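You operate a simulated robot arm through the tools that you are given. There is no shell and no other tool. Be economical: measure what you need, move in short steps, check, and stop when the job is done.

Carry out the task below with a simulated two-armed robot. There is one attempt and no reset: what you move stays moved.

TASK
Put the red bore block labelled "27" from the top of the gauge bench on the top of the round shelf and the red bore block labelled "75" on top of the green roll there. Take the yellow can on the top of the gauge bench and put it away on the top of the service panel shelf. Open the left cupboard door, fetch the small grey pin and set it on the third shelf from the bottom of the tall cupboard and shut the door again. Put the orange filter from the top of the gear bench in the deep teal bin. Put the orange push plug on the top of the round turning plate. The order is free. Set down upright: yellow can, small grey pin, orange filter.

The check looks at the end state, three seconds after you hand in, the way a careful person would. Anything else that was tipped, shoved, dropped, spilled or broken makes it a failure.

THE ROBOT
Two 6-joint arms with fingered hands on one trunk, on a base that drives. Base frame: it is fixed to the floor where the robot stands at the start and does not move with it; the origin is under the middle of the robot, x ahead of it, y to its left, z up; the surface under the hand at the start is at about z = 0.82. Units: m, degrees, N and s.
The left shoulder is at the start at [0.07, 0.191, 1.398], the right one opposite. With the tool pointing down near the work surface each hand reaches from about 0.48 to 0.92 m from the robot's upright axis, wherever it stands, measured 20 degrees to its own side. Places, roughly: deep teal bin (27x25 cm) [8.44, 0.04, 0.84]; green roll (9x9x10 cm) [0.5, -0.2, 0.9]; left cupboard door [0, -1.4, 0.9]; orange filter [8.75, -1.75, 0.75]; orange push plug (4x4x4 cm) [8.9, -0.3, 0.8]; red bore block [0.5, -0.25, 0.75]; small grey pin (5x5x5 cm) [1, -0.1, 0.3]; third shelf of the tall cupboard [-0.2, -1.2, 0.9]; top of the round shelf [-0.1, -1.9, 0.9]; top of the round turning plate [12.4, -1.7, 0.9]; top of the service panel shelf (117x22 cm) [5.36, -1.36, 0.82]; yellow can [0.5, 0, 0.75]. Payload 4.7 kg a hand.
Tool frame (each hand has its own): the origin (TCP) lies between the finger pads and is the grasp point; the fingertips stand 0.036 m ahead of it; z points along the fingers, y is the line along which they close. The gripper opens to 0.12 m. The gripper's body begins 0.042 m behind the TCP. The gripper is a hand of 5 fingers: y runs from the thumb to the fingers, the wrist lies at [-0.018, -0.113, -0.198] in the tool frame.
Orientation is told as [roll, pitch, yaw] about the base's x, y, z axes, in that order, counted from this pose: with the fingers straight down and the wrist toward the robot, the tool's x, y and z point along [0, 1, 0], [1, 0, 0] and [0, 0, -1] of the base frame.

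THE INTERFACE
- The arms move only by the tool jog_arm. It takes "left_deltas", "right_deltas" or both (then of equal length, played together; a hand with none holds still); each is a list of rows, each a list of 6 numbers: the shift along the tool's x, y, z in m, then the turn, a rotation vector about the tool's x, y, z in degrees. In form: [[dx, dy, dz, rx, ry, rz], ...]. A call has 1 to 20 rows; each row is the pose to reach, as a shift and turn from the pose commanded when the call began, along the tool's axes at that moment. Each row takes 0.2 s and may step no farther than 0.05 m and 8.6 degrees from the row before; otherwise, the whole call is refused. Where a pose cannot be reached the arm comes as near as it can. A force on the tool above 40 N (or 10 N above the force at the start of the call, whichever is more), or a blocked arm, ends the call early, and 0.2 s more pass. In this call time passes only in rows, and 0.2 s behind the last. The reply holds the time, the measured pose of the TCP, the force on the tool along the base axes, the opening and the grip force, in the units named above and with some noise, with the torque about the TCP (base axes, N m) and any sound that the robot's microphone picked up.
- Cameras (640 x 400 px; columns grow to the right, rows downward): "scene" is now at [0.1245, -0.0296, 1.6052]; the picture's right is [-0.38, -0.92, 0.00], its down [-0.69, 0.28, -0.67] and it looks along [0.62, -0.26, -0.74] (base axes); focal length 268 px, centre (320, 200). "left" rides on the left gripper at [-0.073, -0.091, -0.143] in its tool frame; the picture's right is [-0.80, -0.28, 0.53], its down [0.53, -0.73, 0.42] and it looks along [0.27, 0.62, 0.74] (tool axes); focal length 234 px, centre (320, 200). "right" rides on the right gripper at [0.073, -0.091, -0.143] in its tool frame; the picture's right is [-0.80, 0.28, -0.53], its down [-0.53, -0.73, 0.42] and it looks along [-0.27, 0.62, 0.74] (tool axes); focal length 234 px, centre (320, 200). There is no depth. A picture from a camera that has moved, and an enlarged one, comes with that camera's place and axes in the base frame and with its lens.
- snapshot(camera): a new picture of that camera. It takes no simulated time.
- lift_body(by): slides the trunk up (or, below 0, down) by that many m; the arms and the scene camera ride with it, the base frame stays. It gives what a move gives, with no picture.
- drive_base(legs): drives the robot by 1 to 6 legs, each [ahead, left, turn to the left] in m, m and degrees, along the robot's own axes; the way and the turn of a leg run together, so that a leg with both is an arc; at most 1.5 m and 180 degrees a leg. The arms and the cameras ride along, it lands a little off, and it stops where it bumps. It gives what a move gives.
- set_fingers(index, middle, ring, little, thumb_bend, thumb_turn, hand): sets how far each is bent, from 0 (flat) to 1 (curled in); at 0.3 the hand is open as for a grip, at 0.7 the pads meet at the TCP. One left out holds its place. A second passes; each finger stops where it meets its share of the squeeze, and holds until it gets a number again. It is the only way to open and close the hand. It gives what a move gives, with no picture; readings hold the bend of each and the force on index, middle, ring, little, thumb and palm. thumb_turn goes from beside the hand (0) to across from the fingers (1), as for a grip.
- aim_head(pan, tilt): turns the head with the scene camera to pan (to the left, within 86 degrees either way) and tilt (down, from -29 to 69), counted from straight ahead of the robot. It gives what a move gives.
- inspect(camera, box): a new picture of the part [left, top, right, bottom] of that camera's present view, enlarged. It takes no simulated time.
- close_job(): hands the job in; it is judged then, once.

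Work in short steps. Places have to be worked out from the pictures, the camera data and where the tool is seen: move nearer, look again, correct. Check each grasp and each placing, and mend what went wrong. You have 207 turns and 190 pictures in all, those below and enlarged ones among them. Open the grippers and draw the arms clear of the work before you hand the job in, unless the task says otherwise; then end with one line.

The tools are called as name(argument=value, ...) on one line, values as JSON. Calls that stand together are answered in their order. jog_arm: Moves the arms, as the interface text tells. Its arguments: {"type":"object","properties":{"left_deltas":{"type":"array"},"right_deltas":{"type":"array"}},"required":[]} The other tools are called the same way: lift_body (by) slides the trunk up or down; set_fingers (index, middle, ring, little, thumb_bend, thumb_turn, hand) moves the fingers one by one; drive_base (legs) drives the base; aim_head (pan, tilt) turns the head that bears the scene camera; snapshot (camera) takes a picture; inspect (camera, box) takes an enlarged picture of a part of a camera's view; close_job () hands the job in.

At the start:

```text
t: 0.0
left_position: [0.7088, 0.0795, 1.1777]
left_tool_rot: [0.0, 0.0, -0.1]
left_ft_force: [-0.6, 0.5, -0.5]
left_wrist_torque: [-0.01, 0.01, -0.02]
left_width: 0.1194
left_finger_force: 0.0
left_shape: jaw
left_bend: [0.3, 0.3, 0.3, 0.3, 0.3, 0.98]
left_finger forces: [0.1, 0.0, 0.1, 0.0, 0.0, 0.0]
right_position: [0.5903, -0.3898, 1.1775]
right_tool_rot: [0.1, 0.0, -0.1]
right_ft_force: [-0.1, 0.4, -0.2]
right_wrist_torque: [0.02, 0.0, -0.02]
right_width: 0.1195
right_finger_force: 0.1
right_shape: jaw
right_bend: [0.3, 0.3, 0.3, 0.3, 0.3, 0.98]
right_finger forces: [0.0, 0.0, 0.0, 0.0, 0.0, 0.1]
trunk travel left (down, up): [-0.875, 0.065]
robot x, y, heading: [-0.0019, 0.0007, 0.4]
head pan, tilt: [-22.4, 48.0]
```

scene: 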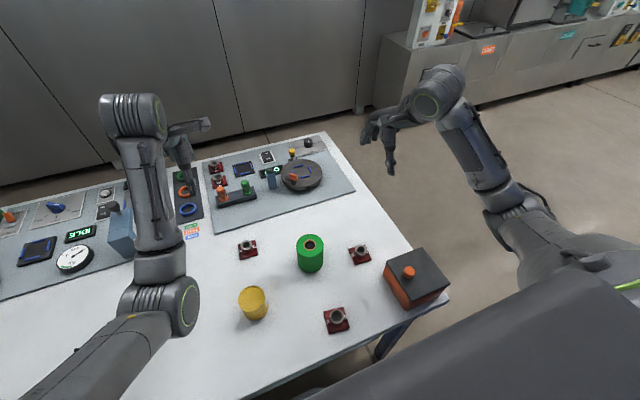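
right: 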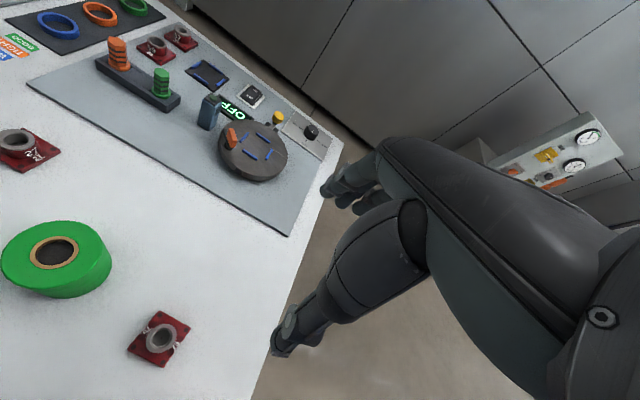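
left: 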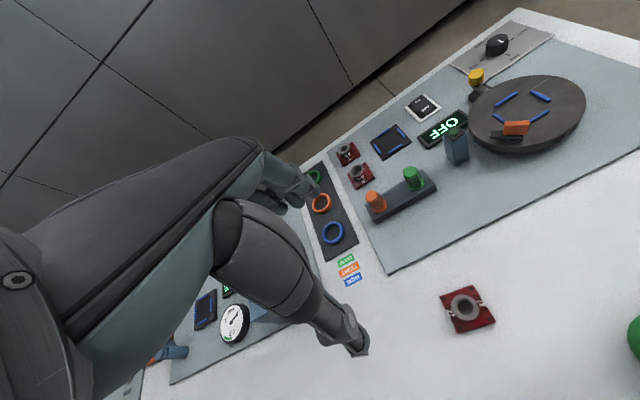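

I look closer at the bench to read the labels on the red blocks.

inspect(camera="scene", box=[220, 220, 460, 370])

inspect(camera="right", box=[0, 100, 240, 400])

inspect(camera="left", box=[400, 240, 560, 340])

```text
2.67 times, centred on (340, 295) of scene
camera zoom: at [0.1245, -0.0296, 1.6052], right [-0.38, -0.92, 0.0], down [-0.69, 0.28, -0.67], along [0.62, -0.26, -0.74], focal length 715 px, centre (267, -53)
```

zoom: 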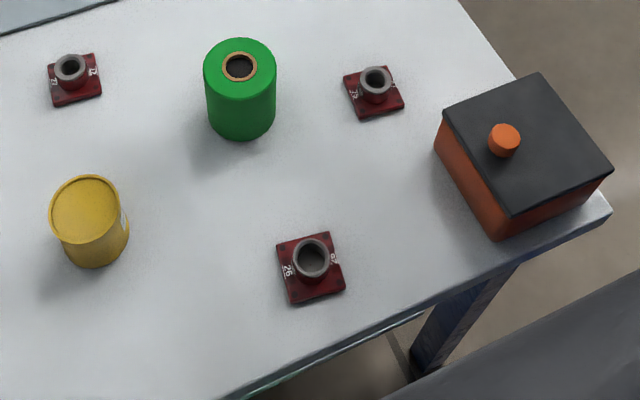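

```text
1.33 times, centred on (120, 250) of right
camera zoom: at [0.5002, -0.3163, 1.3221], right [0.28, -0.8, 0.53], down [-0.73, -0.53, -0.42], along [0.62, -0.27, -0.74], focal length 312 px, centre (587, 133)
```

zoom: 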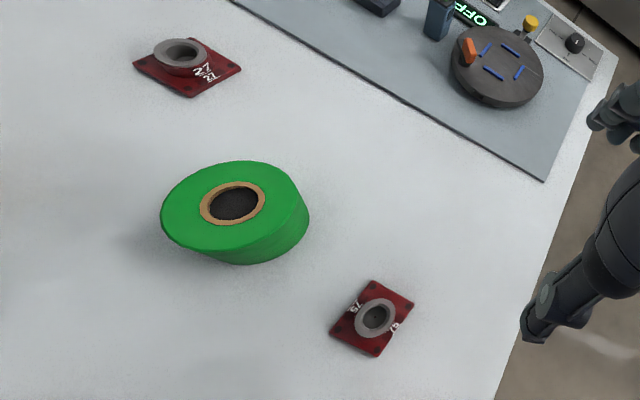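

```text
4.00 times, centred on (480, 290) of left
camera zoom: at [0.6182, 0.0064, 1.3217], right [-0.28, -0.8, -0.53], down [-0.73, 0.53, -0.42], along [0.62, 0.27, -0.74], focal length 937 px, centre (-320, -160)
```

zoom: 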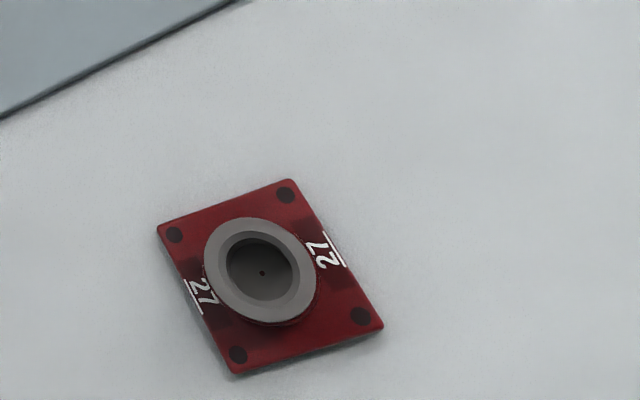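

The left block reads "27". I zoom on the other ones.

inspect(camera="right", box=[120, 300, 200, 375])

inspect(camera="scene", box=[310, 295, 360, 340])

inspect(camera="scene", box=[340, 235, 390, 270])

inspect(camera="left", box=[300, 60, 620, 260])

```text
5.33 times, centred on (160, 338) of right
camera zoom: at [0.5002, -0.3163, 1.3221], right [0.28, -0.8, 0.53], down [-0.73, -0.53, -0.42], along [0.62, -0.27, -0.74], focal length 1249 px, centre (1173, -533)
```

zoom: 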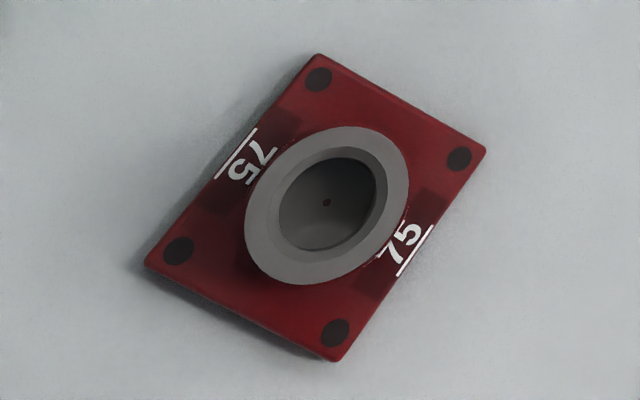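

```text
8.89 times, centred on (335, 318) of scene
camera zoom: at [0.1245, -0.0296, 1.6052], right [-0.38, -0.92, 0.0], down [-0.69, 0.28, -0.67], along [0.62, -0.26, -0.74], focal length 2384 px, centre (187, -844)
```

zoom: 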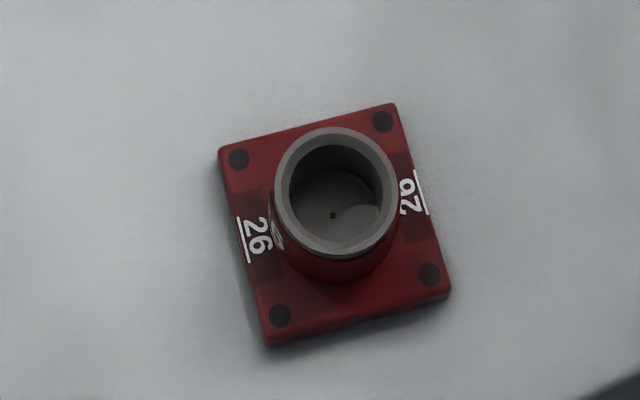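

```text
11.43 times, centred on (365, 252) of scene
camera zoom: at [0.1245, -0.0296, 1.6052], right [-0.38, -0.92, 0.0], down [-0.69, 0.28, -0.67], along [0.62, -0.26, -0.74], focal length 3065 px, centre (-194, -400)
```

zoom: 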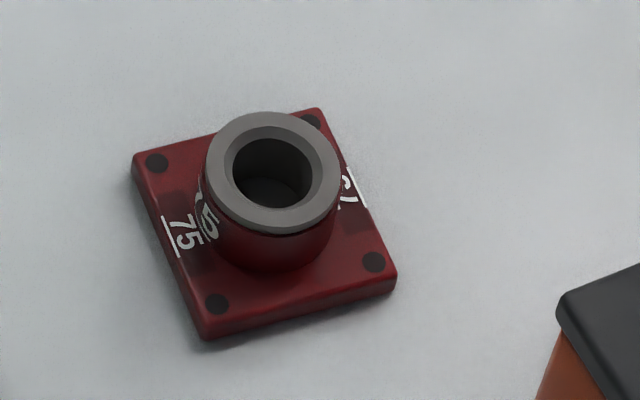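

```text
2.00 times, centred on (460, 160) of left
camera zoom: at [0.6182, 0.0064, 1.3217], right [-0.28, -0.8, -0.53], down [-0.73, 0.53, -0.42], along [0.62, 0.27, -0.74], focal length 468 px, centre (40, 280)
```

zoom: 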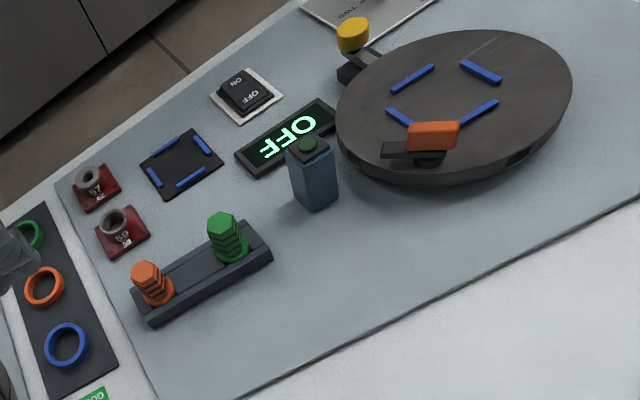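

The block near the right is "75" at about (0.498, −0.329), ring top z≈0.855, and the roll is at (0.541, −0.172) with its top at about 0.92. I bring the right hand above the "75" block.

jog_arm(right_deltas=[[0.01, -0.015, 0.041, 0, 0, 0], [0.02, -0.03, 0.082, 0, 0, 0], [0.03, -0.046, 0.124, 0, 0, 0], [0.04, -0.061, 0.165, 0, 0, 0], [0.05, -0.077, 0.206, 0, 0, 0], [0.061, -0.092, 0.2475, 0, 0, 0]])

aim_head(pan=-30, tilt=55)

snapshot(camera="scene")

snapshot(camera="right")

```text
t: 1.4
left_position: [0.7086, 0.0798, 1.1773]
left_tool_rot: [0.0, 0.0, 0.1]
left_ft_force: [-0.1, -0.3, -0.7]
left_wrist_torque: [-0.02, 0.0, 0.01]
left_width: 0.1197
left_finger_force: 0.0
left_shape: jaw
left_bend: [0.3, 0.3, 0.3, 0.3, 0.3, 0.98]
left_finger forces: [0.1, 0.1, 0.0, 0.1, 0.0, 0.0]
right_position: [0.4973, -0.3283, 0.9302]
right_tool_rot: [-0.1, -0.2, -0.1]
right_ft_force: [0.0, 0.5, -0.4]
right_wrist_torque: [-0.05, -0.01, 0.0]
right_width: 0.1196
right_finger_force: 0.0
right_shape: jaw
right_bend: [0.3, 0.3, 0.3, 0.3, 0.3, 0.98]
right_finger forces: [0.0, 0.0, 0.1, 0.0, 0.0, 0.1]
trunk travel left (down, up): [-0.875, 0.065]
robot x, y, heading: [0.0009, 0.0004, 0.1]
head pan, tilt: [-22.4, 48.0]
```

```text
t: 2.1
left_position: [0.7094, 0.0787, 1.1781]
left_tool_rot: [0.0, 0.0, 0.0]
left_ft_force: [-0.1, 0.6, 0.7]
left_wrist_torque: [0.0, -0.02, -0.04]
left_width: 0.1194
left_finger_force: 0.1
left_shape: jaw
left_bend: [0.3, 0.3, 0.3, 0.3, 0.3, 0.98]
left_finger forces: [0.0, 0.0, 0.0, 0.0, 0.0, 0.0]
right_position: [0.4986, -0.328, 0.93]
right_tool_rot: [0.0, -0.1, 0.0]
right_ft_force: [0.6, 0.0, -0.1]
right_wrist_torque: [-0.01, -0.01, -0.02]
right_width: 0.1197
right_finger_force: 0.0
right_shape: jaw
right_bend: [0.3, 0.3, 0.3, 0.3, 0.3, 0.98]
right_finger forces: [0.0, 0.0, 0.0, 0.0, 0.1, 0.1]
trunk travel left (down, up): [-0.875, 0.065]
robot x, y, heading: [0.0022, -0.0014, 0.3]
head pan, tilt: [-30.0, 55.0]
```

```text
179 pictures are left
camera scene: at [0.114, -0.0355, 1.596], right [-0.5, -0.87, 0.0], down [-0.71, 0.41, -0.57], along [0.5, -0.29, -0.82], focal length 268 px, centre (320, 200)
```

scene: 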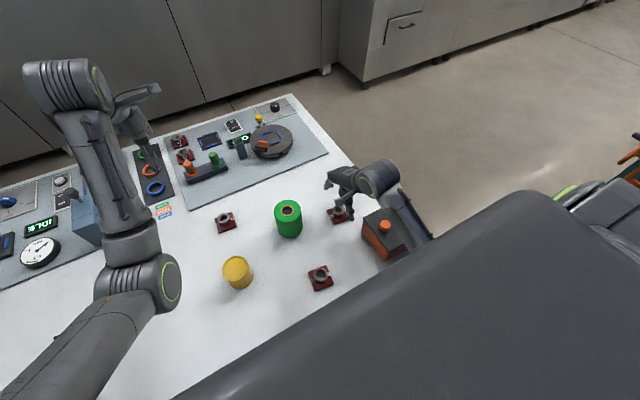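

```text
178 pictures are left
camera right: at [0.4075, -0.2558, 1.0738], right [0.28, -0.8, 0.53], down [-0.73, -0.53, -0.42], along [0.62, -0.27, -0.74], focal length 234 px, centre (320, 200)
```

right: 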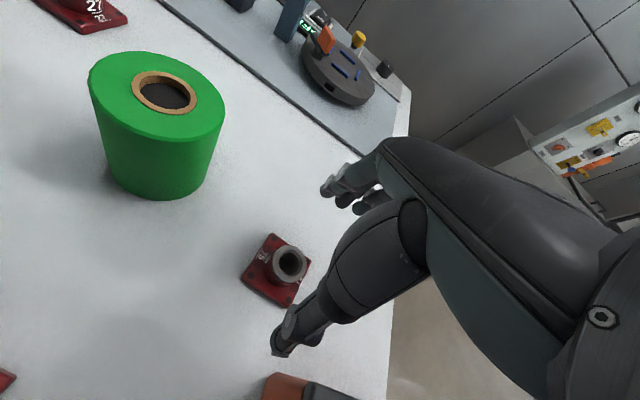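

The block is centred under the hand (ring at about (0.4997, −0.3295)). I zoom once on the hand to understand the finger layout.

inspect(camera="scene", box=[290, 140, 440, 270])

```text
3.08 times, centred on (365, 205) of scene
camera zoom: at [0.114, -0.0355, 1.596], right [-0.5, -0.87, 0.0], down [-0.71, 0.41, -0.57], along [0.5, -0.29, -0.82], focal length 825 px, centre (182, 185)
```

zoom: 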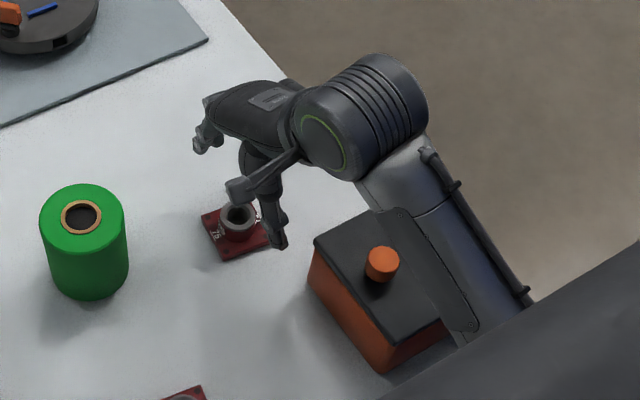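

The right forearm would come low over the orange box, so I'd rather use the left hand here. I raise the right hand again and turn the base 40° to the right so the left arm faces the block.

jog_arm(right_deltas=[[0, 0, -0.045, 0, 0, 0], [0, 0, -0.09, 0, 0, 0], [0, 0, -0.135, 0, 0, 0], [-0.03, 0.03, -0.17, 0, 0, 0], [-0.061, 0.06, -0.2, 0, 0, 0], [-0.061, 0.092, -0.2475, 0, 0, 0]])

drive_base(legs=[[0, 0, -40]])

aim_head(pan=15, tilt=50)

snapshot(camera="scene")

snapshot(camera="left")

```text
refused: row 4 steps farther than a row can; nothing moved
```

```text
t: 3.9
left_position: [0.6762, -0.2359, 1.1775]
left_tool_rot: [-0.1, 0.1, -25.4]
left_ft_force: [-1.6, 0.6, 0.2]
left_wrist_torque: [-0.03, -0.09, 0.0]
left_width: 0.1198
left_finger_force: 0.1
left_shape: jaw
left_bend: [0.3, 0.3, 0.3, 0.3, 0.3, 0.98]
left_finger forces: [0.0, 0.0, 0.0, 0.0, 0.0, 0.0]
right_position: [0.3275, -0.5134, 0.9404]
right_tool_rot: [-0.1, -1.6, -24.6]
right_ft_force: [1.5, 0.1, 1.0]
right_wrist_torque: [-0.06, 0.03, -0.01]
right_width: 0.1199
right_finger_force: 0.1
right_shape: jaw
right_bend: [0.3, 0.3, 0.3, 0.3, 0.3, 0.98]
right_finger forces: [0.1, 0.0, 0.0, 0.0, 0.1, 0.0]
trunk travel left (down, up): [-0.875, 0.065]
robot x, y, heading: [0.002, -0.0043, -25.2]
head pan, tilt: [-30.0, 55.0]
stopped in leg 1: the robot was blocked; the commanded pose is now the measured one
```

```text
t: 5.0
left_position: [0.6788, -0.2349, 1.1768]
left_tool_rot: [-0.2, 0.3, -25.4]
left_ft_force: [-0.1, 0.0, 0.6]
left_wrist_torque: [0.05, 0.02, 0.04]
left_width: 0.1198
left_finger_force: 0.1
left_shape: jaw
left_bend: [0.3, 0.3, 0.3, 0.3, 0.3, 0.98]
left_finger forces: [0.1, 0.0, 0.1, 0.0, 0.0, 0.1]
right_position: [0.3249, -0.5146, 0.9374]
right_tool_rot: [-0.1, -1.0, -24.8]
right_ft_force: [0.2, -0.4, 0.4]
right_wrist_torque: [0.04, -0.02, -0.01]
right_width: 0.1198
right_finger_force: 0.1
right_shape: jaw
right_bend: [0.3, 0.3, 0.3, 0.3, 0.3, 0.98]
right_finger forces: [0.0, 0.1, 0.0, 0.0, 0.0, 0.1]
trunk travel left (down, up): [-0.875, 0.065]
robot x, y, heading: [0.0045, -0.0011, -25.3]
head pan, tilt: [15.0, 50.0]
```

```text
176 pictures are left
camera scene: at [0.1288, -0.038, 1.6019], right [-0.18, -0.98, 0.0], down [-0.76, 0.14, -0.64], along [0.63, -0.11, -0.77], focal length 268 px, centre (320, 200)
```

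scene: 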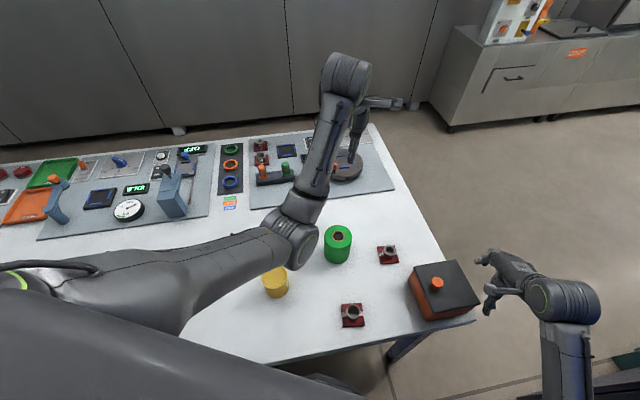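

```text
175 pictures are left
camera left: at [0.5658, -0.2615, 1.3201], right [-0.6, -0.61, -0.52], down [-0.43, 0.79, -0.42], along [0.67, -0.03, -0.74], focal length 234 px, centre (320, 200)
```

left: 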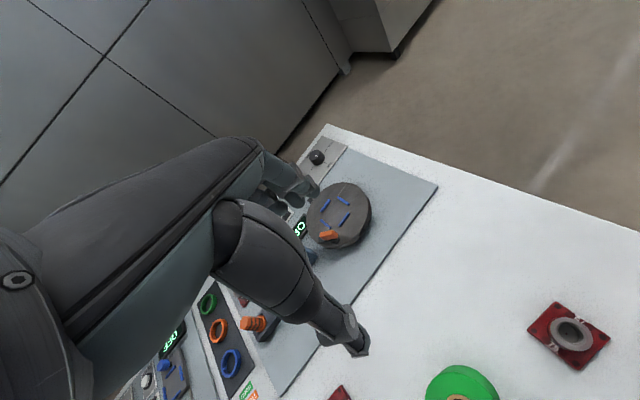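

That was partly refused: the arm didn't rise before the base turned, and the turn got blocked at −25°. I check closely whether the orange box was disturbed.

inspect(camera="scene", box=[320, 220, 560, 370])

```text
2.67 times, centred on (440, 295) of scene
camera zoom: at [0.1288, -0.038, 1.6019], right [-0.18, -0.98, 0.0], down [-0.76, 0.14, -0.64], along [0.63, -0.11, -0.77], focal length 715 px, centre (0, -53)
```

zoom: 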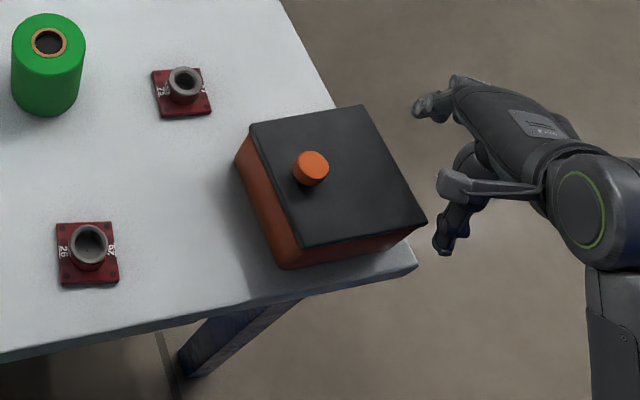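

All objects sit where they did (offsets are within measuring error), so nothing was disturbed. I raise the right hand well clear first.

jog_arm(right_deltas=[[0, 0, -0.045, 0, 0, 0], [0, 0, -0.09, 0, 0, 0], [0, 0, -0.135, 0, 0, 0], [0, 0, -0.18, 0, 0, 0], [0, 0, -0.22, 0, 0, 0]])

```text
t: 6.2
left_position: [0.6746, -0.2359, 1.1777]
left_tool_rot: [-0.1, 0.1, -25.4]
left_ft_force: [0.0, 0.4, -0.2]
left_wrist_torque: [-0.03, 0.02, 0.04]
left_width: 0.12
left_finger_force: 0.0
left_shape: jaw
left_bend: [0.3, 0.3, 0.3, 0.3, 0.3, 0.98]
left_finger forces: [0.0, 0.1, 0.1, 0.1, 0.0, 0.0]
right_position: [0.3173, -0.5187, 1.1584]
right_tool_rot: [0.1, -1.3, -24.8]
right_ft_force: [0.1, 0.1, -0.1]
right_wrist_torque: [0.04, 0.0, -0.02]
right_width: 0.1201
right_finger_force: 0.1
right_shape: jaw
right_bend: [0.3, 0.3, 0.3, 0.3, 0.3, 0.98]
right_finger forces: [0.1, 0.1, 0.1, 0.1, 0.0, 0.0]
right hand out of reach, approached as far as the arm can: row 5
trunk travel left (down, up): [-0.875, 0.065]
robot x, y, heading: [-0.0007, -0.0041, -25.3]
head pan, tilt: [15.0, 50.0]
```

Now I move the left hand over the "75" block: sideways first, then down to z≈0.95.

jog_arm(left_deltas=[[-0.036, -0.027, 0, 0, 0, 0], [-0.072, -0.054, 0, 0, 0, 0], [-0.108, -0.081, 0, 0, 0, 0], [-0.144, -0.107, 0.01, 0, 0, 0], [-0.16, -0.12, 0.04, 0, 0, 0], [-0.16, -0.12, 0.085, 0, 0, 0], [-0.16, -0.12, 0.13, 0, 0, 0], [-0.16, -0.12, 0.18, 0, 0, 0], [-0.16, -0.12, 0.228, 0, 0, 0]])

snapshot(camera="left")

snapshot(camera="scene")

```text
t: 7.0
left_position: [0.6493, -0.2296, 1.1845]
left_tool_rot: [5.4, -2.3, -20.0]
left_ft_force: [-0.1, 0.5, -0.4]
left_wrist_torque: [-0.04, -0.01, 0.01]
left_width: 0.12
left_finger_force: 0.0
left_shape: jaw
left_bend: [0.3, 0.3, 0.3, 0.3, 0.3, 0.98]
left_finger forces: [0.0, 0.0, 0.1, 0.0, 0.1, 0.0]
left hand out of reach, approached as far as the arm can: row 3, 4
right_position: [0.3178, -0.5166, 1.1575]
right_tool_rot: [0.1, -1.5, -24.5]
right_ft_force: [-0.5, 0.6, -0.6]
right_wrist_torque: [0.02, 0.01, 0.0]
right_width: 0.1198
right_finger_force: 0.1
right_shape: jaw
right_bend: [0.3, 0.3, 0.3, 0.3, 0.3, 0.98]
right_finger forces: [0.1, 0.0, 0.0, 0.0, 0.0, 0.0]
trunk travel left (down, up): [-0.875, 0.065]
robot x, y, heading: [0.0015, 0.0001, -25.0]
head pan, tilt: [15.0, 50.0]
stopped in row 4 (left hand): the arm was blocked; the commanded pose is now the measured one
```

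```text
173 pictures are left
camera left: at [0.5298, -0.2764, 1.3163], right [-0.5, -0.62, -0.61], down [-0.48, 0.78, -0.4], along [0.72, 0.09, -0.68], focal length 234 px, centre (320, 200)
```

left: 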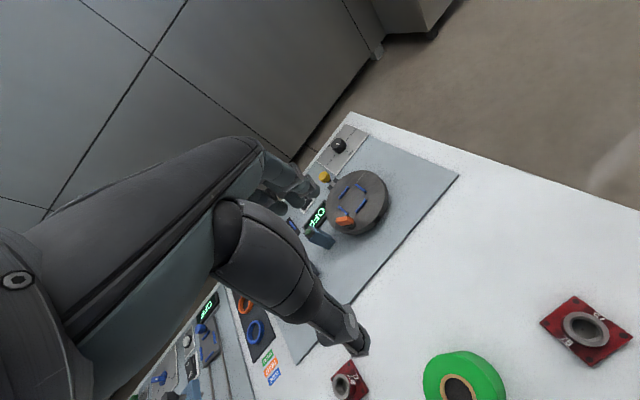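

```text
172 pictures are left
camera scene: at [0.1236, -0.0356, 1.6024], right [-0.18, -0.98, 0.0], down [-0.75, 0.14, -0.64], along [0.63, -0.11, -0.77], focal length 268 px, centre (320, 200)
```

scene: 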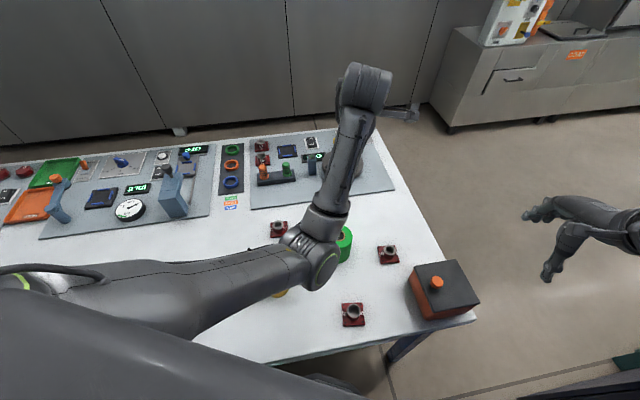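

The left hand can't come in that close at that height; I level it, go down to z≈1.0, and yaw it toward the arm's own direction, before moving sideways.

jog_arm(left_deltas=[[0, 0, 0.045, 0.6, -1.4, 5], [0, 0, 0.09, 1.2, -2.7, 10], [0, 0, 0.135, 1.7, -4, 15], [0, 0, 0.18, 2.3, -5.4, 20]])

```text
t: 8.1
left_position: [0.6587, -0.2168, 1.0034]
left_tool_rot: [-0.1, 1.0, -40.0]
left_ft_force: [0.0, 0.0, 0.2]
left_wrist_torque: [0.0, 0.02, -0.02]
left_width: 0.1199
left_finger_force: 0.1
left_shape: jaw
left_bend: [0.3, 0.3, 0.3, 0.3, 0.3, 0.98]
left_finger forces: [0.1, 0.1, 0.0, 0.0, 0.0, 0.1]
right_position: [0.3179, -0.5168, 1.1575]
right_tool_rot: [0.0, -1.5, -24.7]
right_ft_force: [0.2, 0.6, 0.2]
right_wrist_torque: [0.01, 0.03, -0.03]
right_width: 0.1198
right_finger_force: 0.1
right_shape: jaw
right_bend: [0.3, 0.3, 0.3, 0.3, 0.3, 0.98]
right_finger forces: [0.0, 0.0, 0.1, 0.1, 0.0, 0.0]
trunk travel left (down, up): [-0.875, 0.065]
robot x, y, heading: [0.0035, -0.0016, -25.4]
head pan, tilt: [15.0, 50.0]
```

Level now at z 1.00, yaw −40. I move sideways over the block.

jog_arm(left_deltas=[[-0.04, -0.01, 0, 0, 0, 0], [-0.08, -0.02, 0, 0, 0, 0], [-0.118, -0.03, 0, 0, 0, 0], [-0.155, -0.04, 0, 0, 0, 0], [-0.189, -0.05, 0.02, 0, 0, 0]])

snapshot(camera="left")

snapshot(camera="scene")

```text
t: 8.8
left_position: [0.6692, -0.1847, 1.0031]
left_tool_rot: [10.4, 0.0, -35.5]
left_ft_force: [0.0, 0.4, 0.6]
left_wrist_torque: [-0.01, 0.03, 0.02]
left_width: 0.1199
left_finger_force: 0.1
left_shape: jaw
left_bend: [0.3, 0.3, 0.3, 0.3, 0.3, 0.98]
left_finger forces: [0.1, 0.0, 0.0, 0.1, 0.0, 0.1]
left hand out of reach, approached as far as the arm can: row 3
right_position: [0.3183, -0.5158, 1.1578]
right_tool_rot: [0.0, -1.5, -24.5]
right_ft_force: [0.4, 0.1, 0.2]
right_wrist_torque: [-0.01, -0.01, 0.0]
right_width: 0.1199
right_finger_force: 0.1
right_shape: jaw
right_bend: [0.3, 0.3, 0.3, 0.3, 0.3, 0.98]
right_finger forces: [0.0, 0.0, 0.0, 0.0, 0.0, 0.0]
trunk travel left (down, up): [-0.875, 0.065]
robot x, y, heading: [0.0021, -0.0017, -25.2]
head pan, tilt: [15.0, 50.0]
stopped in row 3 (left hand): the arm was blocked; the commanded pose is now the measured one
```

```text
171 pictures are left
camera left: at [0.5387, -0.2107, 1.1304], right [-0.63, -0.4, -0.66], down [-0.25, 0.91, -0.32], along [0.73, -0.04, -0.68], focal length 234 px, centre (320, 200)
```

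left: 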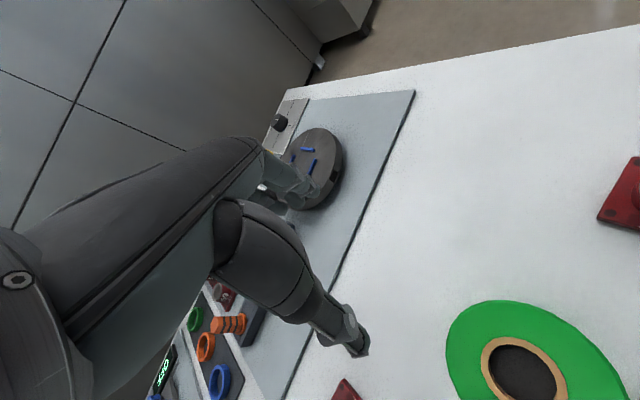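

```text
170 pictures are left
camera scene: at [0.1247, -0.0337, 1.6024], right [-0.18, -0.98, 0.0], down [-0.75, 0.14, -0.64], along [0.63, -0.12, -0.77], focal length 268 px, centre (320, 200)
```

scene: 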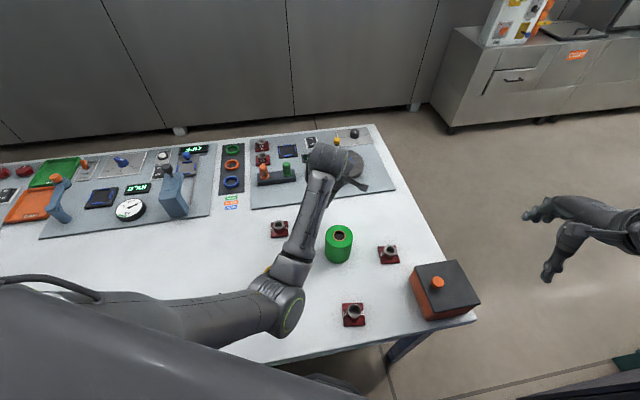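

The left arm can't cross that far. I'll instead shift the base back-left so the right arm reaches the block from the left side of the box. First I level and raise the left hand.

jog_arm(left_deltas=[[0, 0, -0.045, 0, -2.6, -2.5], [0.02, 0, -0.085, 0, -5.2, -5], [0.05, 0, -0.12, 0, -7.8, -7.5], [0.08, 0, -0.155, 0, -10.4, -10.5]])

drive_base(legs=[[-0.157, 0, 0], [0, 0.147, 0]])

snapshot(camera="scene")

```text
t: 9.8
left_position: [0.6968, -0.145, 1.1689]
left_tool_rot: [-0.2, -0.8, -25.2]
left_ft_force: [0.2, -0.2, -0.5]
left_wrist_torque: [-0.01, 0.0, -0.01]
left_width: 0.1201
left_finger_force: 0.0
left_shape: jaw
left_bend: [0.3, 0.3, 0.3, 0.3, 0.3, 0.98]
left_finger forces: [0.0, 0.0, 0.1, 0.0, 0.0, 0.1]
right_position: [0.3179, -0.5167, 1.1569]
right_tool_rot: [0.1, -1.6, -24.6]
right_ft_force: [-0.5, 0.1, 0.3]
right_wrist_torque: [0.01, -0.02, -0.02]
right_width: 0.1198
right_finger_force: 0.0
right_shape: jaw
right_bend: [0.3, 0.3, 0.3, 0.3, 0.3, 0.98]
right_finger forces: [0.0, 0.1, 0.1, 0.0, 0.0, 0.0]
trunk travel left (down, up): [-0.875, 0.065]
robot x, y, heading: [-0.0018, -0.0014, -25.4]
head pan, tilt: [15.0, 50.0]
```

```text
t: 10.9
left_position: [0.6191, -0.0965, 1.1661]
left_tool_rot: [-0.4, -0.7, -24.5]
left_ft_force: [-0.9, 0.6, 0.4]
left_wrist_torque: [0.0, 0.0, 0.03]
left_width: 0.1201
left_finger_force: 0.2
left_shape: jaw
left_bend: [0.3, 0.3, 0.3, 0.3, 0.3, 0.98]
left_finger forces: [0.1, 0.1, 0.0, 0.1, 0.1, 0.0]
right_position: [0.2501, -0.4692, 1.161]
right_tool_rot: [0.3, -1.9, -23.5]
right_ft_force: [-0.3, -0.3, 0.2]
right_wrist_torque: [-0.01, 0.02, 0.0]
right_width: 0.1199
right_finger_force: 0.1
right_shape: jaw
right_bend: [0.3, 0.3, 0.3, 0.3, 0.3, 0.98]
right_finger forces: [0.0, 0.0, 0.0, 0.1, 0.0, 0.1]
trunk travel left (down, up): [-0.875, 0.065]
robot x, y, heading: [-0.0815, 0.0392, -24.4]
head pan, tilt: [15.0, 50.0]
stopped in leg 1: the robot was blocked; the commanded pose is now the measured one
```

```text
169 pictures are left
camera scene: at [0.0476, 0.0083, 1.6019], right [-0.17, -0.99, 0.0], down [-0.76, 0.13, -0.64], along [0.63, -0.11, -0.77], focal length 268 px, centre (320, 200)
```

scene: 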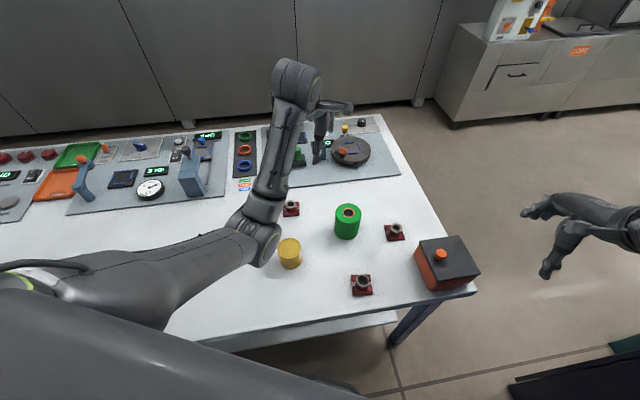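

Something behind blocks the base. I look left and right to map the surroundings.

aim_head(pan=-86, tilt=45)

snapshot(camera="scene")

aim_head(pan=86, tilt=50)

snapshot(camera="scene")

```text
t: 12.7
left_position: [0.6208, -0.0988, 1.1649]
left_tool_rot: [-0.5, -0.6, -24.5]
left_ft_force: [0.0, 0.0, -0.5]
left_wrist_torque: [0.03, -0.02, 0.04]
left_width: 0.12
left_finger_force: 0.0
left_shape: jaw
left_bend: [0.3, 0.3, 0.3, 0.3, 0.3, 0.98]
left_finger forces: [0.1, 0.1, 0.0, 0.0, 0.0, 0.1]
right_position: [0.2495, -0.4715, 1.1598]
right_tool_rot: [0.1, -1.7, -23.7]
right_ft_force: [0.1, 0.0, 0.3]
right_wrist_torque: [0.03, -0.05, -0.02]
right_width: 0.1196
right_finger_force: 0.1
right_shape: jaw
right_bend: [0.3, 0.3, 0.3, 0.3, 0.3, 0.98]
right_finger forces: [0.0, 0.1, 0.0, 0.0, 0.0, 0.0]
trunk travel left (down, up): [-0.875, 0.065]
robot x, y, heading: [-0.0812, 0.0401, -25.0]
head pan, tilt: [-85.9, 45.0]
```

```text
168 pictures are left
camera scene: at [-0.0548, -0.0552, 1.6093], right [-0.94, 0.35, 0.01], down [0.24, 0.66, -0.71], along [-0.25, -0.66, -0.7], focal length 268 px, centre (320, 200)
```

scene: 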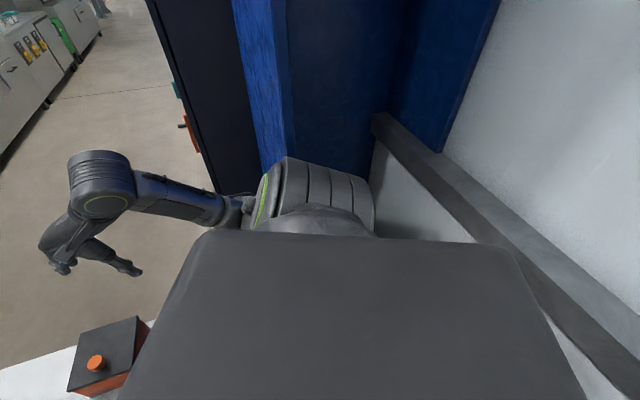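

```text
t: 15.3
left_position: [0.621, -0.0981, 1.1652]
left_tool_rot: [-0.5, -0.5, -24.7]
left_ft_force: [-0.2, -0.5, 0.5]
left_wrist_torque: [0.0, 0.01, 0.0]
left_width: 0.1199
left_finger_force: 0.1
left_shape: jaw
left_bend: [0.3, 0.3, 0.3, 0.3, 0.3, 0.98]
left_finger forces: [0.0, 0.0, 0.0, 0.1, 0.0, 0.1]
right_position: [0.2496, -0.4704, 1.1588]
right_tool_rot: [0.0, -1.7, -23.7]
right_ft_force: [-0.4, -0.6, 0.3]
right_wrist_torque: [0.0, 0.04, -0.03]
right_width: 0.1201
right_finger_force: 0.1
right_shape: jaw
right_bend: [0.3, 0.3, 0.3, 0.3, 0.3, 0.98]
right_finger forces: [0.0, 0.1, 0.0, 0.0, 0.0, 0.0]
trunk travel left (down, up): [-0.875, 0.065]
robot x, y, heading: [-0.083, 0.0405, -24.7]
head pan, tilt: [85.9, 50.0]
```

```text
167 pictures are left
camera scene: at [0.0109, 0.0884, 1.6019], right [0.88, -0.48, -0.01], down [-0.37, -0.67, -0.64], along [0.3, 0.56, -0.77], focal length 268 px, centre (320, 200)
```

scene: 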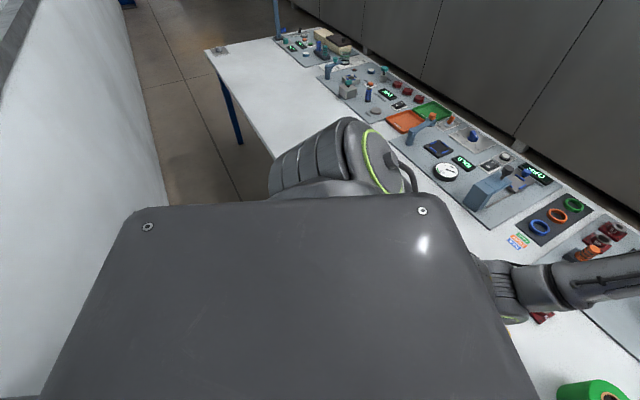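

There's a wall behind (x≈−0.39) and the tall cupboard at right-behind. I turn back slightly and strafe left, staying clear of the wall.

drive_base(legs=[[0.03, 0, 4.7], [0, 0.13, 0]])

aim_head(pan=-10, tilt=50)

snapshot(camera="scene")

```text
t: 17.1
left_position: [0.6966, 0.0678, 1.1678]
left_tool_rot: [-0.1, -0.9, -19.9]
left_ft_force: [0.1, -1.4, -0.9]
left_wrist_torque: [-0.03, 0.04, 0.02]
left_width: 0.1198
left_finger_force: 0.0
left_shape: jaw
left_bend: [0.3, 0.3, 0.3, 0.3, 0.3, 0.98]
left_finger forces: [0.0, 0.1, 0.0, 0.1, 0.0, 0.0]
right_position: [0.3563, -0.336, 1.1594]
right_tool_rot: [0.4, -1.9, -19.0]
right_ft_force: [-0.5, 0.0, 0.1]
right_wrist_torque: [0.02, -0.01, 0.0]
right_width: 0.1201
right_finger_force: 0.0
right_shape: jaw
right_bend: [0.3, 0.3, 0.3, 0.3, 0.3, 0.98]
right_finger forces: [0.0, 0.0, 0.1, 0.1, 0.1, 0.0]
trunk travel left (down, up): [-0.875, 0.065]
robot x, y, heading: [-0.0105, 0.1478, -19.9]
head pan, tilt: [85.9, 50.0]
```

```text
t: 18.8
left_position: [0.6941, 0.0677, 1.1696]
left_tool_rot: [-0.3, -1.0, -19.9]
left_ft_force: [0.1, 0.4, 0.2]
left_wrist_torque: [-0.01, 0.0, 0.0]
left_width: 0.1199
left_finger_force: 0.0
left_shape: jaw
left_bend: [0.3, 0.3, 0.3, 0.3, 0.3, 0.98]
left_finger forces: [0.0, 0.1, 0.1, 0.0, 0.1, 0.0]
right_position: [0.3554, -0.3339, 1.1612]
right_tool_rot: [0.3, -2.0, -18.9]
right_ft_force: [-0.4, -0.2, -0.2]
right_wrist_torque: [-0.01, 0.0, -0.01]
right_width: 0.1202
right_finger_force: 0.1
right_shape: jaw
right_bend: [0.3, 0.3, 0.3, 0.3, 0.3, 0.98]
right_finger forces: [0.1, 0.0, 0.0, 0.0, 0.1, 0.0]
trunk travel left (down, up): [-0.875, 0.065]
robot x, y, heading: [-0.0112, 0.1471, -19.9]
head pan, tilt: [-10.0, 50.0]
```

```text
166 pictures are left
camera scene: at [0.1042, 0.094, 1.6024], right [-0.5, -0.87, 0.0], down [-0.66, 0.38, -0.64], along [0.56, -0.32, -0.77], focal length 268 px, centre (320, 200)
```

scene: 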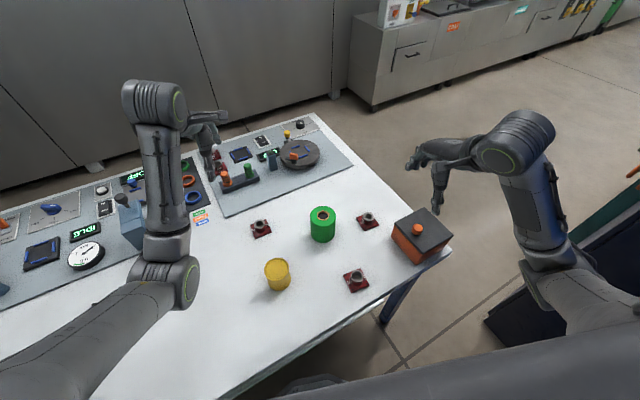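

Now the right hand goes over the block, yawed to −45 so the wrist comes from the left, away from the box.

jog_arm(right_deltas=[[0.01, 0.027, 0.02, 0.4, 0, 5.2], [0.02, 0.054, 0.04, 0.8, 0, 10.4], [0.03, 0.08, 0.065, 1.2, 0, 15.6], [0.04, 0.107, 0.09, 1.6, 0, 20.8], [0.052, 0.134, 0.12, 2, 0, 26]])

snapshot(camera="scene")

snapshot(camera="right")

```text
t: 20.0
left_position: [0.6964, 0.0693, 1.1693]
left_tool_rot: [-0.3, -0.8, -19.9]
left_ft_force: [0.4, -0.2, -0.4]
left_wrist_torque: [-0.06, 0.04, 0.01]
left_width: 0.12
left_finger_force: 0.1
left_shape: jaw
left_bend: [0.3, 0.3, 0.3, 0.3, 0.3, 0.98]
left_finger forces: [0.0, 0.0, 0.0, 0.0, 0.0, 0.0]
right_position: [0.5048, -0.3279, 1.0462]
right_tool_rot: [0.6, 0.3, -45.1]
right_ft_force: [0.9, -0.5, -0.1]
right_wrist_torque: [-0.02, -0.01, -0.01]
right_width: 0.1199
right_finger_force: 0.0
right_shape: jaw
right_bend: [0.3, 0.3, 0.3, 0.3, 0.3, 0.98]
right_finger forces: [0.0, 0.1, 0.0, 0.0, 0.0, 0.0]
right hand out of reach, approached as far as the arm can: row 1, 2
trunk travel left (down, up): [-0.875, 0.065]
robot x, y, heading: [-0.0116, 0.1507, -19.8]
head pan, tilt: [-10.0, 50.0]
```

```text
165 pictures are left
camera scene: at [0.106, 0.095, 1.6023], right [-0.5, -0.87, 0.0], down [-0.66, 0.38, -0.64], along [0.56, -0.32, -0.77], focal length 268 px, centre (320, 200)
```

scene: 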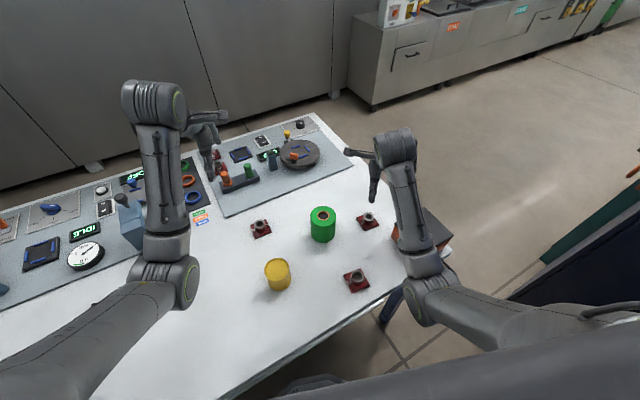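

```text
164 pictures are left
camera right: at [0.4914, -0.2133, 1.1916], right [-0.37, -0.77, 0.52], down [-0.89, 0.15, -0.43], along [0.25, -0.62, -0.74], focal length 234 px, centre (320, 200)
```

right: 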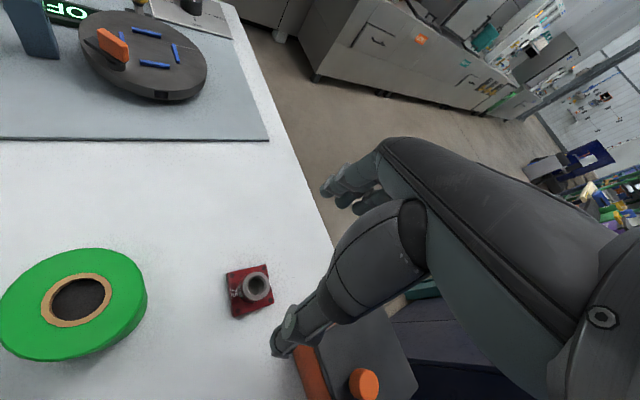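

Forearm now runs left of the box, and the block is measured at about (0.497, −0.329). I descend to z≈0.885 and look.

jog_arm(right_deltas=[[-0.003, -0.002, 0.04, 0, 0, 0], [-0.0057, -0.0042, 0.08, -0.3, -0.6, 0], [-0.0057, -0.0042, 0.12, -0.3, -0.6, 0], [-0.0057, -0.0042, 0.16, -0.3, -0.6, 0]])

snapshot(camera="right")

inspect(camera="scene", box=[300, 130, 460, 330])

```text
t: 21.0
left_position: [0.6957, 0.0678, 1.1688]
left_tool_rot: [-0.2, -0.8, -19.8]
left_ft_force: [0.3, -0.4, 0.0]
left_wrist_torque: [-0.02, -0.03, -0.01]
left_width: 0.1196
left_finger_force: 0.2
left_shape: jaw
left_bend: [0.3, 0.3, 0.3, 0.3, 0.3, 0.98]
left_finger forces: [0.1, 0.1, 0.0, 0.1, 0.0, 0.1]
right_position: [0.4984, -0.3273, 0.8863]
right_tool_rot: [0.0, -0.1, -45.0]
right_ft_force: [0.6, 0.2, -0.2]
right_wrist_torque: [0.03, -0.01, 0.01]
right_width: 0.1201
right_finger_force: 0.2
right_shape: jaw
right_bend: [0.3, 0.3, 0.3, 0.3, 0.3, 0.98]
right_finger forces: [0.0, 0.1, 0.0, 0.0, 0.0, 0.1]
trunk travel left (down, up): [-0.875, 0.065]
robot x, y, heading: [-0.0143, 0.1481, -20.1]
head pan, tilt: [-10.0, 50.0]
```

```text
163 pictures are left
camera right: at [0.4838, -0.2119, 1.0303], right [-0.37, -0.77, 0.52], down [-0.89, 0.14, -0.43], along [0.25, -0.63, -0.74], focal length 234 px, centre (320, 200)
```

right: 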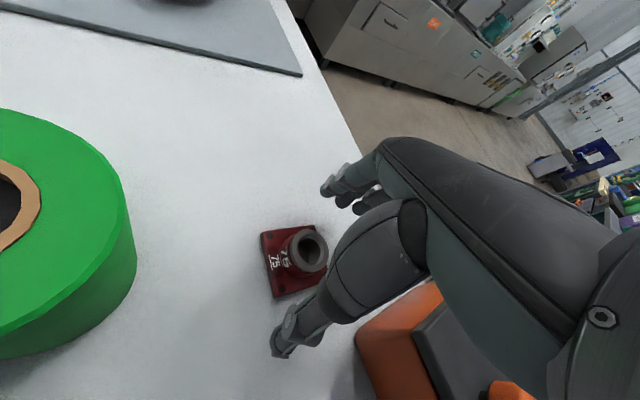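

```text
2.00 times, centred on (380, 230) of scene
camera zoom: at [0.1043, 0.0937, 1.6025], right [-0.5, -0.87, 0.0], down [-0.66, 0.38, -0.64], along [0.56, -0.32, -0.77], focal length 536 px, centre (200, 140)
```

zoom: 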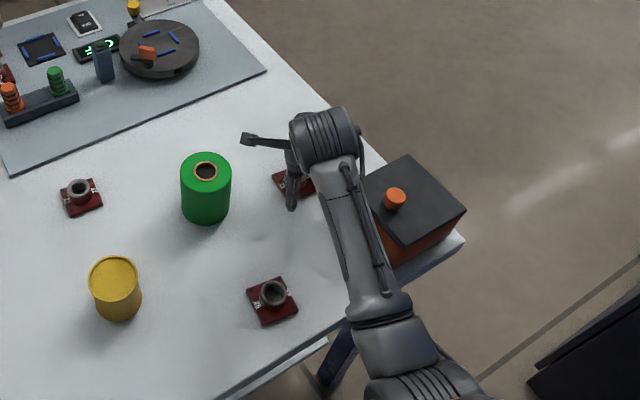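

The block sits between thumb and fingers. I go down the last 1.4 cm and close gently.

jog_arm(right_deltas=[[0, 0, 0.008, 0, 0, 0], [0, 0, 0.015, 0, 0, 0]])

set_fingers(hand="right", index=0.55, middle=0.55, ring=0.55, little=0.55, thumb_bend=0.55)

snapshot(camera="right")

```text
t: 21.6
left_position: [0.6948, 0.0682, 1.1695]
left_tool_rot: [-0.3, -0.8, -20.0]
left_ft_force: [-0.6, -0.7, -0.1]
left_wrist_torque: [-0.02, -0.01, 0.0]
left_width: 0.12
left_finger_force: 0.1
left_shape: jaw
left_bend: [0.3, 0.3, 0.3, 0.3, 0.3, 0.98]
left_finger forces: [0.0, 0.0, 0.1, 0.0, 0.1, 0.0]
right_position: [0.498, -0.3273, 0.8711]
right_tool_rot: [0.1, -0.1, -45.0]
right_ft_force: [0.8, 1.0, -0.2]
right_wrist_torque: [0.01, 0.02, 0.01]
right_width: 0.1197
right_finger_force: 0.1
right_shape: jaw
right_bend: [0.3, 0.3, 0.3, 0.3, 0.3, 0.98]
right_finger forces: [0.1, 0.0, 0.0, 0.1, 0.0, 0.0]
trunk travel left (down, up): [-0.875, 0.065]
robot x, y, heading: [-0.0129, 0.1488, -19.9]
head pan, tilt: [-10.0, 50.0]
```

```text
t: 22.6
left_position: [0.6952, 0.0685, 1.1688]
left_tool_rot: [-0.3, -1.0, -19.9]
left_ft_force: [1.0, 0.1, -0.2]
left_wrist_torque: [-0.03, 0.02, 0.0]
left_width: 0.1199
left_finger_force: 0.1
left_shape: jaw
left_bend: [0.3, 0.3, 0.3, 0.3, 0.3, 0.98]
left_finger forces: [0.0, 0.0, 0.0, 0.1, 0.0, 0.0]
right_position: [0.4985, -0.328, 0.8715]
right_tool_rot: [0.1, 0.0, -45.0]
right_ft_force: [-0.7, -0.7, 0.5]
right_wrist_torque: [-0.08, 0.05, -0.01]
right_width: 0.0487
right_finger_force: 0.6
right_shape: fingers
right_bend: [0.55, 0.54, 0.55, 0.55, 0.55, 0.98]
right_finger forces: [0.1, 0.9, 0.0, 0.1, 0.0, 0.1]
trunk travel left (down, up): [-0.875, 0.065]
robot x, y, heading: [-0.012, 0.1488, -20.1]
head pan, tilt: [-10.0, 50.0]
```

```text
161 pictures are left
camera right: at [0.4839, -0.212, 1.0155], right [-0.37, -0.77, 0.52], down [-0.89, 0.14, -0.43], along [0.25, -0.63, -0.74], focal length 234 px, centre (320, 200)
```

right: 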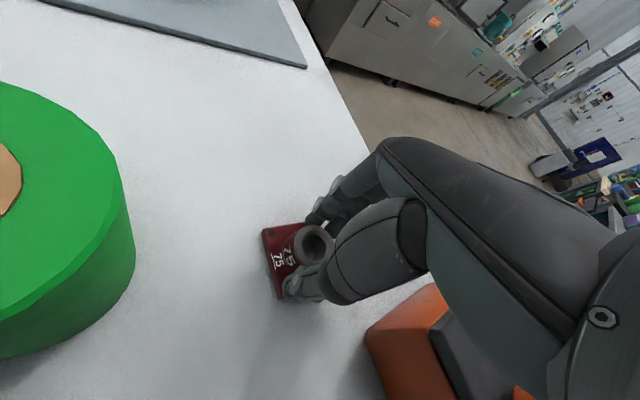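

The middle finger touches already. I close further for a firm grip.

set_fingers(hand="right", index=0.7, middle=0.7, ring=0.7, little=0.55, thumb_bend=0.7)

inspect(camera="right", box=[200, 150, 440, 350])

```text
t: 23.6
left_position: [0.6947, 0.0668, 1.1689]
left_tool_rot: [-0.2, -1.0, -20.0]
left_ft_force: [0.4, -0.8, -0.4]
left_wrist_torque: [0.01, 0.03, 0.01]
left_width: 0.1199
left_finger_force: 0.0
left_shape: jaw
left_bend: [0.3, 0.3, 0.3, 0.3, 0.3, 0.98]
left_finger forces: [0.0, 0.1, 0.0, 0.0, 0.0, 0.1]
right_position: [0.4968, -0.3274, 0.8712]
right_tool_rot: [0.1, 0.0, -45.0]
right_ft_force: [0.7, -0.9, -0.1]
right_wrist_torque: [-0.13, 0.0, 0.02]
right_width: 0.0328
right_finger_force: 13.2
right_shape: fingers
right_bend: [0.62, 0.62, 0.7, 0.55, 0.6, 0.96]
right_finger forces: [6.3, 8.3, 0.0, 0.0, 11.8, 0.1]
trunk travel left (down, up): [-0.875, 0.065]
robot x, y, heading: [-0.0115, 0.1463, -19.8]
head pan, tilt: [-10.0, 50.0]
```

```text
2.00 times, centred on (320, 250) of right
camera zoom: at [0.4839, -0.212, 1.0155], right [-0.37, -0.77, 0.52], down [-0.89, 0.14, -0.43], along [0.25, -0.63, -0.74], focal length 468 px, centre (320, 100)
```

zoom: 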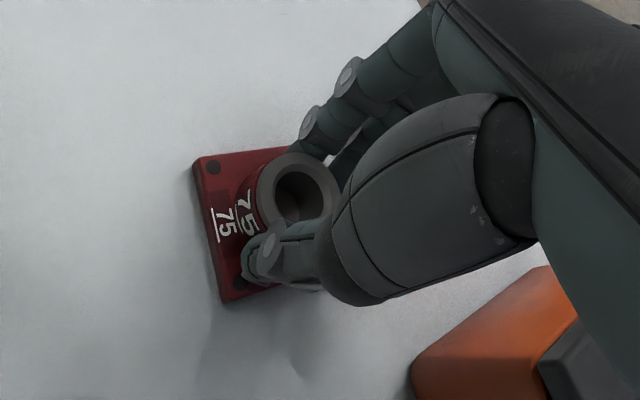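

Three fingers hold the tube with about 13 N. I lift straight up 14 cm and check.

jog_arm(right_deltas=[[0, 0, -0.03, 0, 0, 0], [0, 0, -0.07, 0, 0, 0], [0, 0, -0.11, 0, 0, 0], [0, 0, -0.145, 0, 0, 0]])

snapshot(camera="right")

```text
t: 24.6
left_position: [0.695, 0.0671, 1.1685]
left_tool_rot: [-0.2, -0.9, -19.9]
left_ft_force: [-0.4, 0.0, -0.1]
left_wrist_torque: [-0.01, -0.02, 0.03]
left_width: 0.12
left_finger_force: 0.0
left_shape: jaw
left_bend: [0.3, 0.3, 0.3, 0.3, 0.3, 0.98]
left_finger forces: [0.0, 0.0, 0.0, 0.1, 0.1, 0.0]
right_position: [0.4965, -0.3274, 1.0155]
right_tool_rot: [0.1, 0.1, -45.0]
right_ft_force: [-0.5, 0.6, -2.9]
right_wrist_torque: [-0.06, 0.0, -0.02]
right_width: 0.0327
right_finger_force: 9.5
right_shape: fingers
right_bend: [0.61, 0.67, 0.7, 0.55, 0.62, 0.97]
right_finger forces: [7.9, 1.6, 0.0, 0.0, 9.2, 0.0]
trunk travel left (down, up): [-0.875, 0.065]
robot x, y, heading: [-0.0074, 0.1453, -19.8]
head pan, tilt: [-10.0, 50.0]
```

```text
159 pictures are left
camera right: at [0.4839, -0.2121, 1.1607], right [-0.37, -0.77, 0.52], down [-0.89, 0.14, -0.43], along [0.25, -0.63, -0.74], focal length 234 px, centre (320, 200)
```

right: 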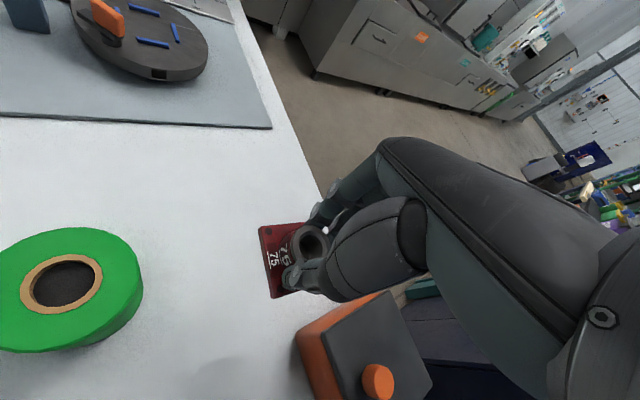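

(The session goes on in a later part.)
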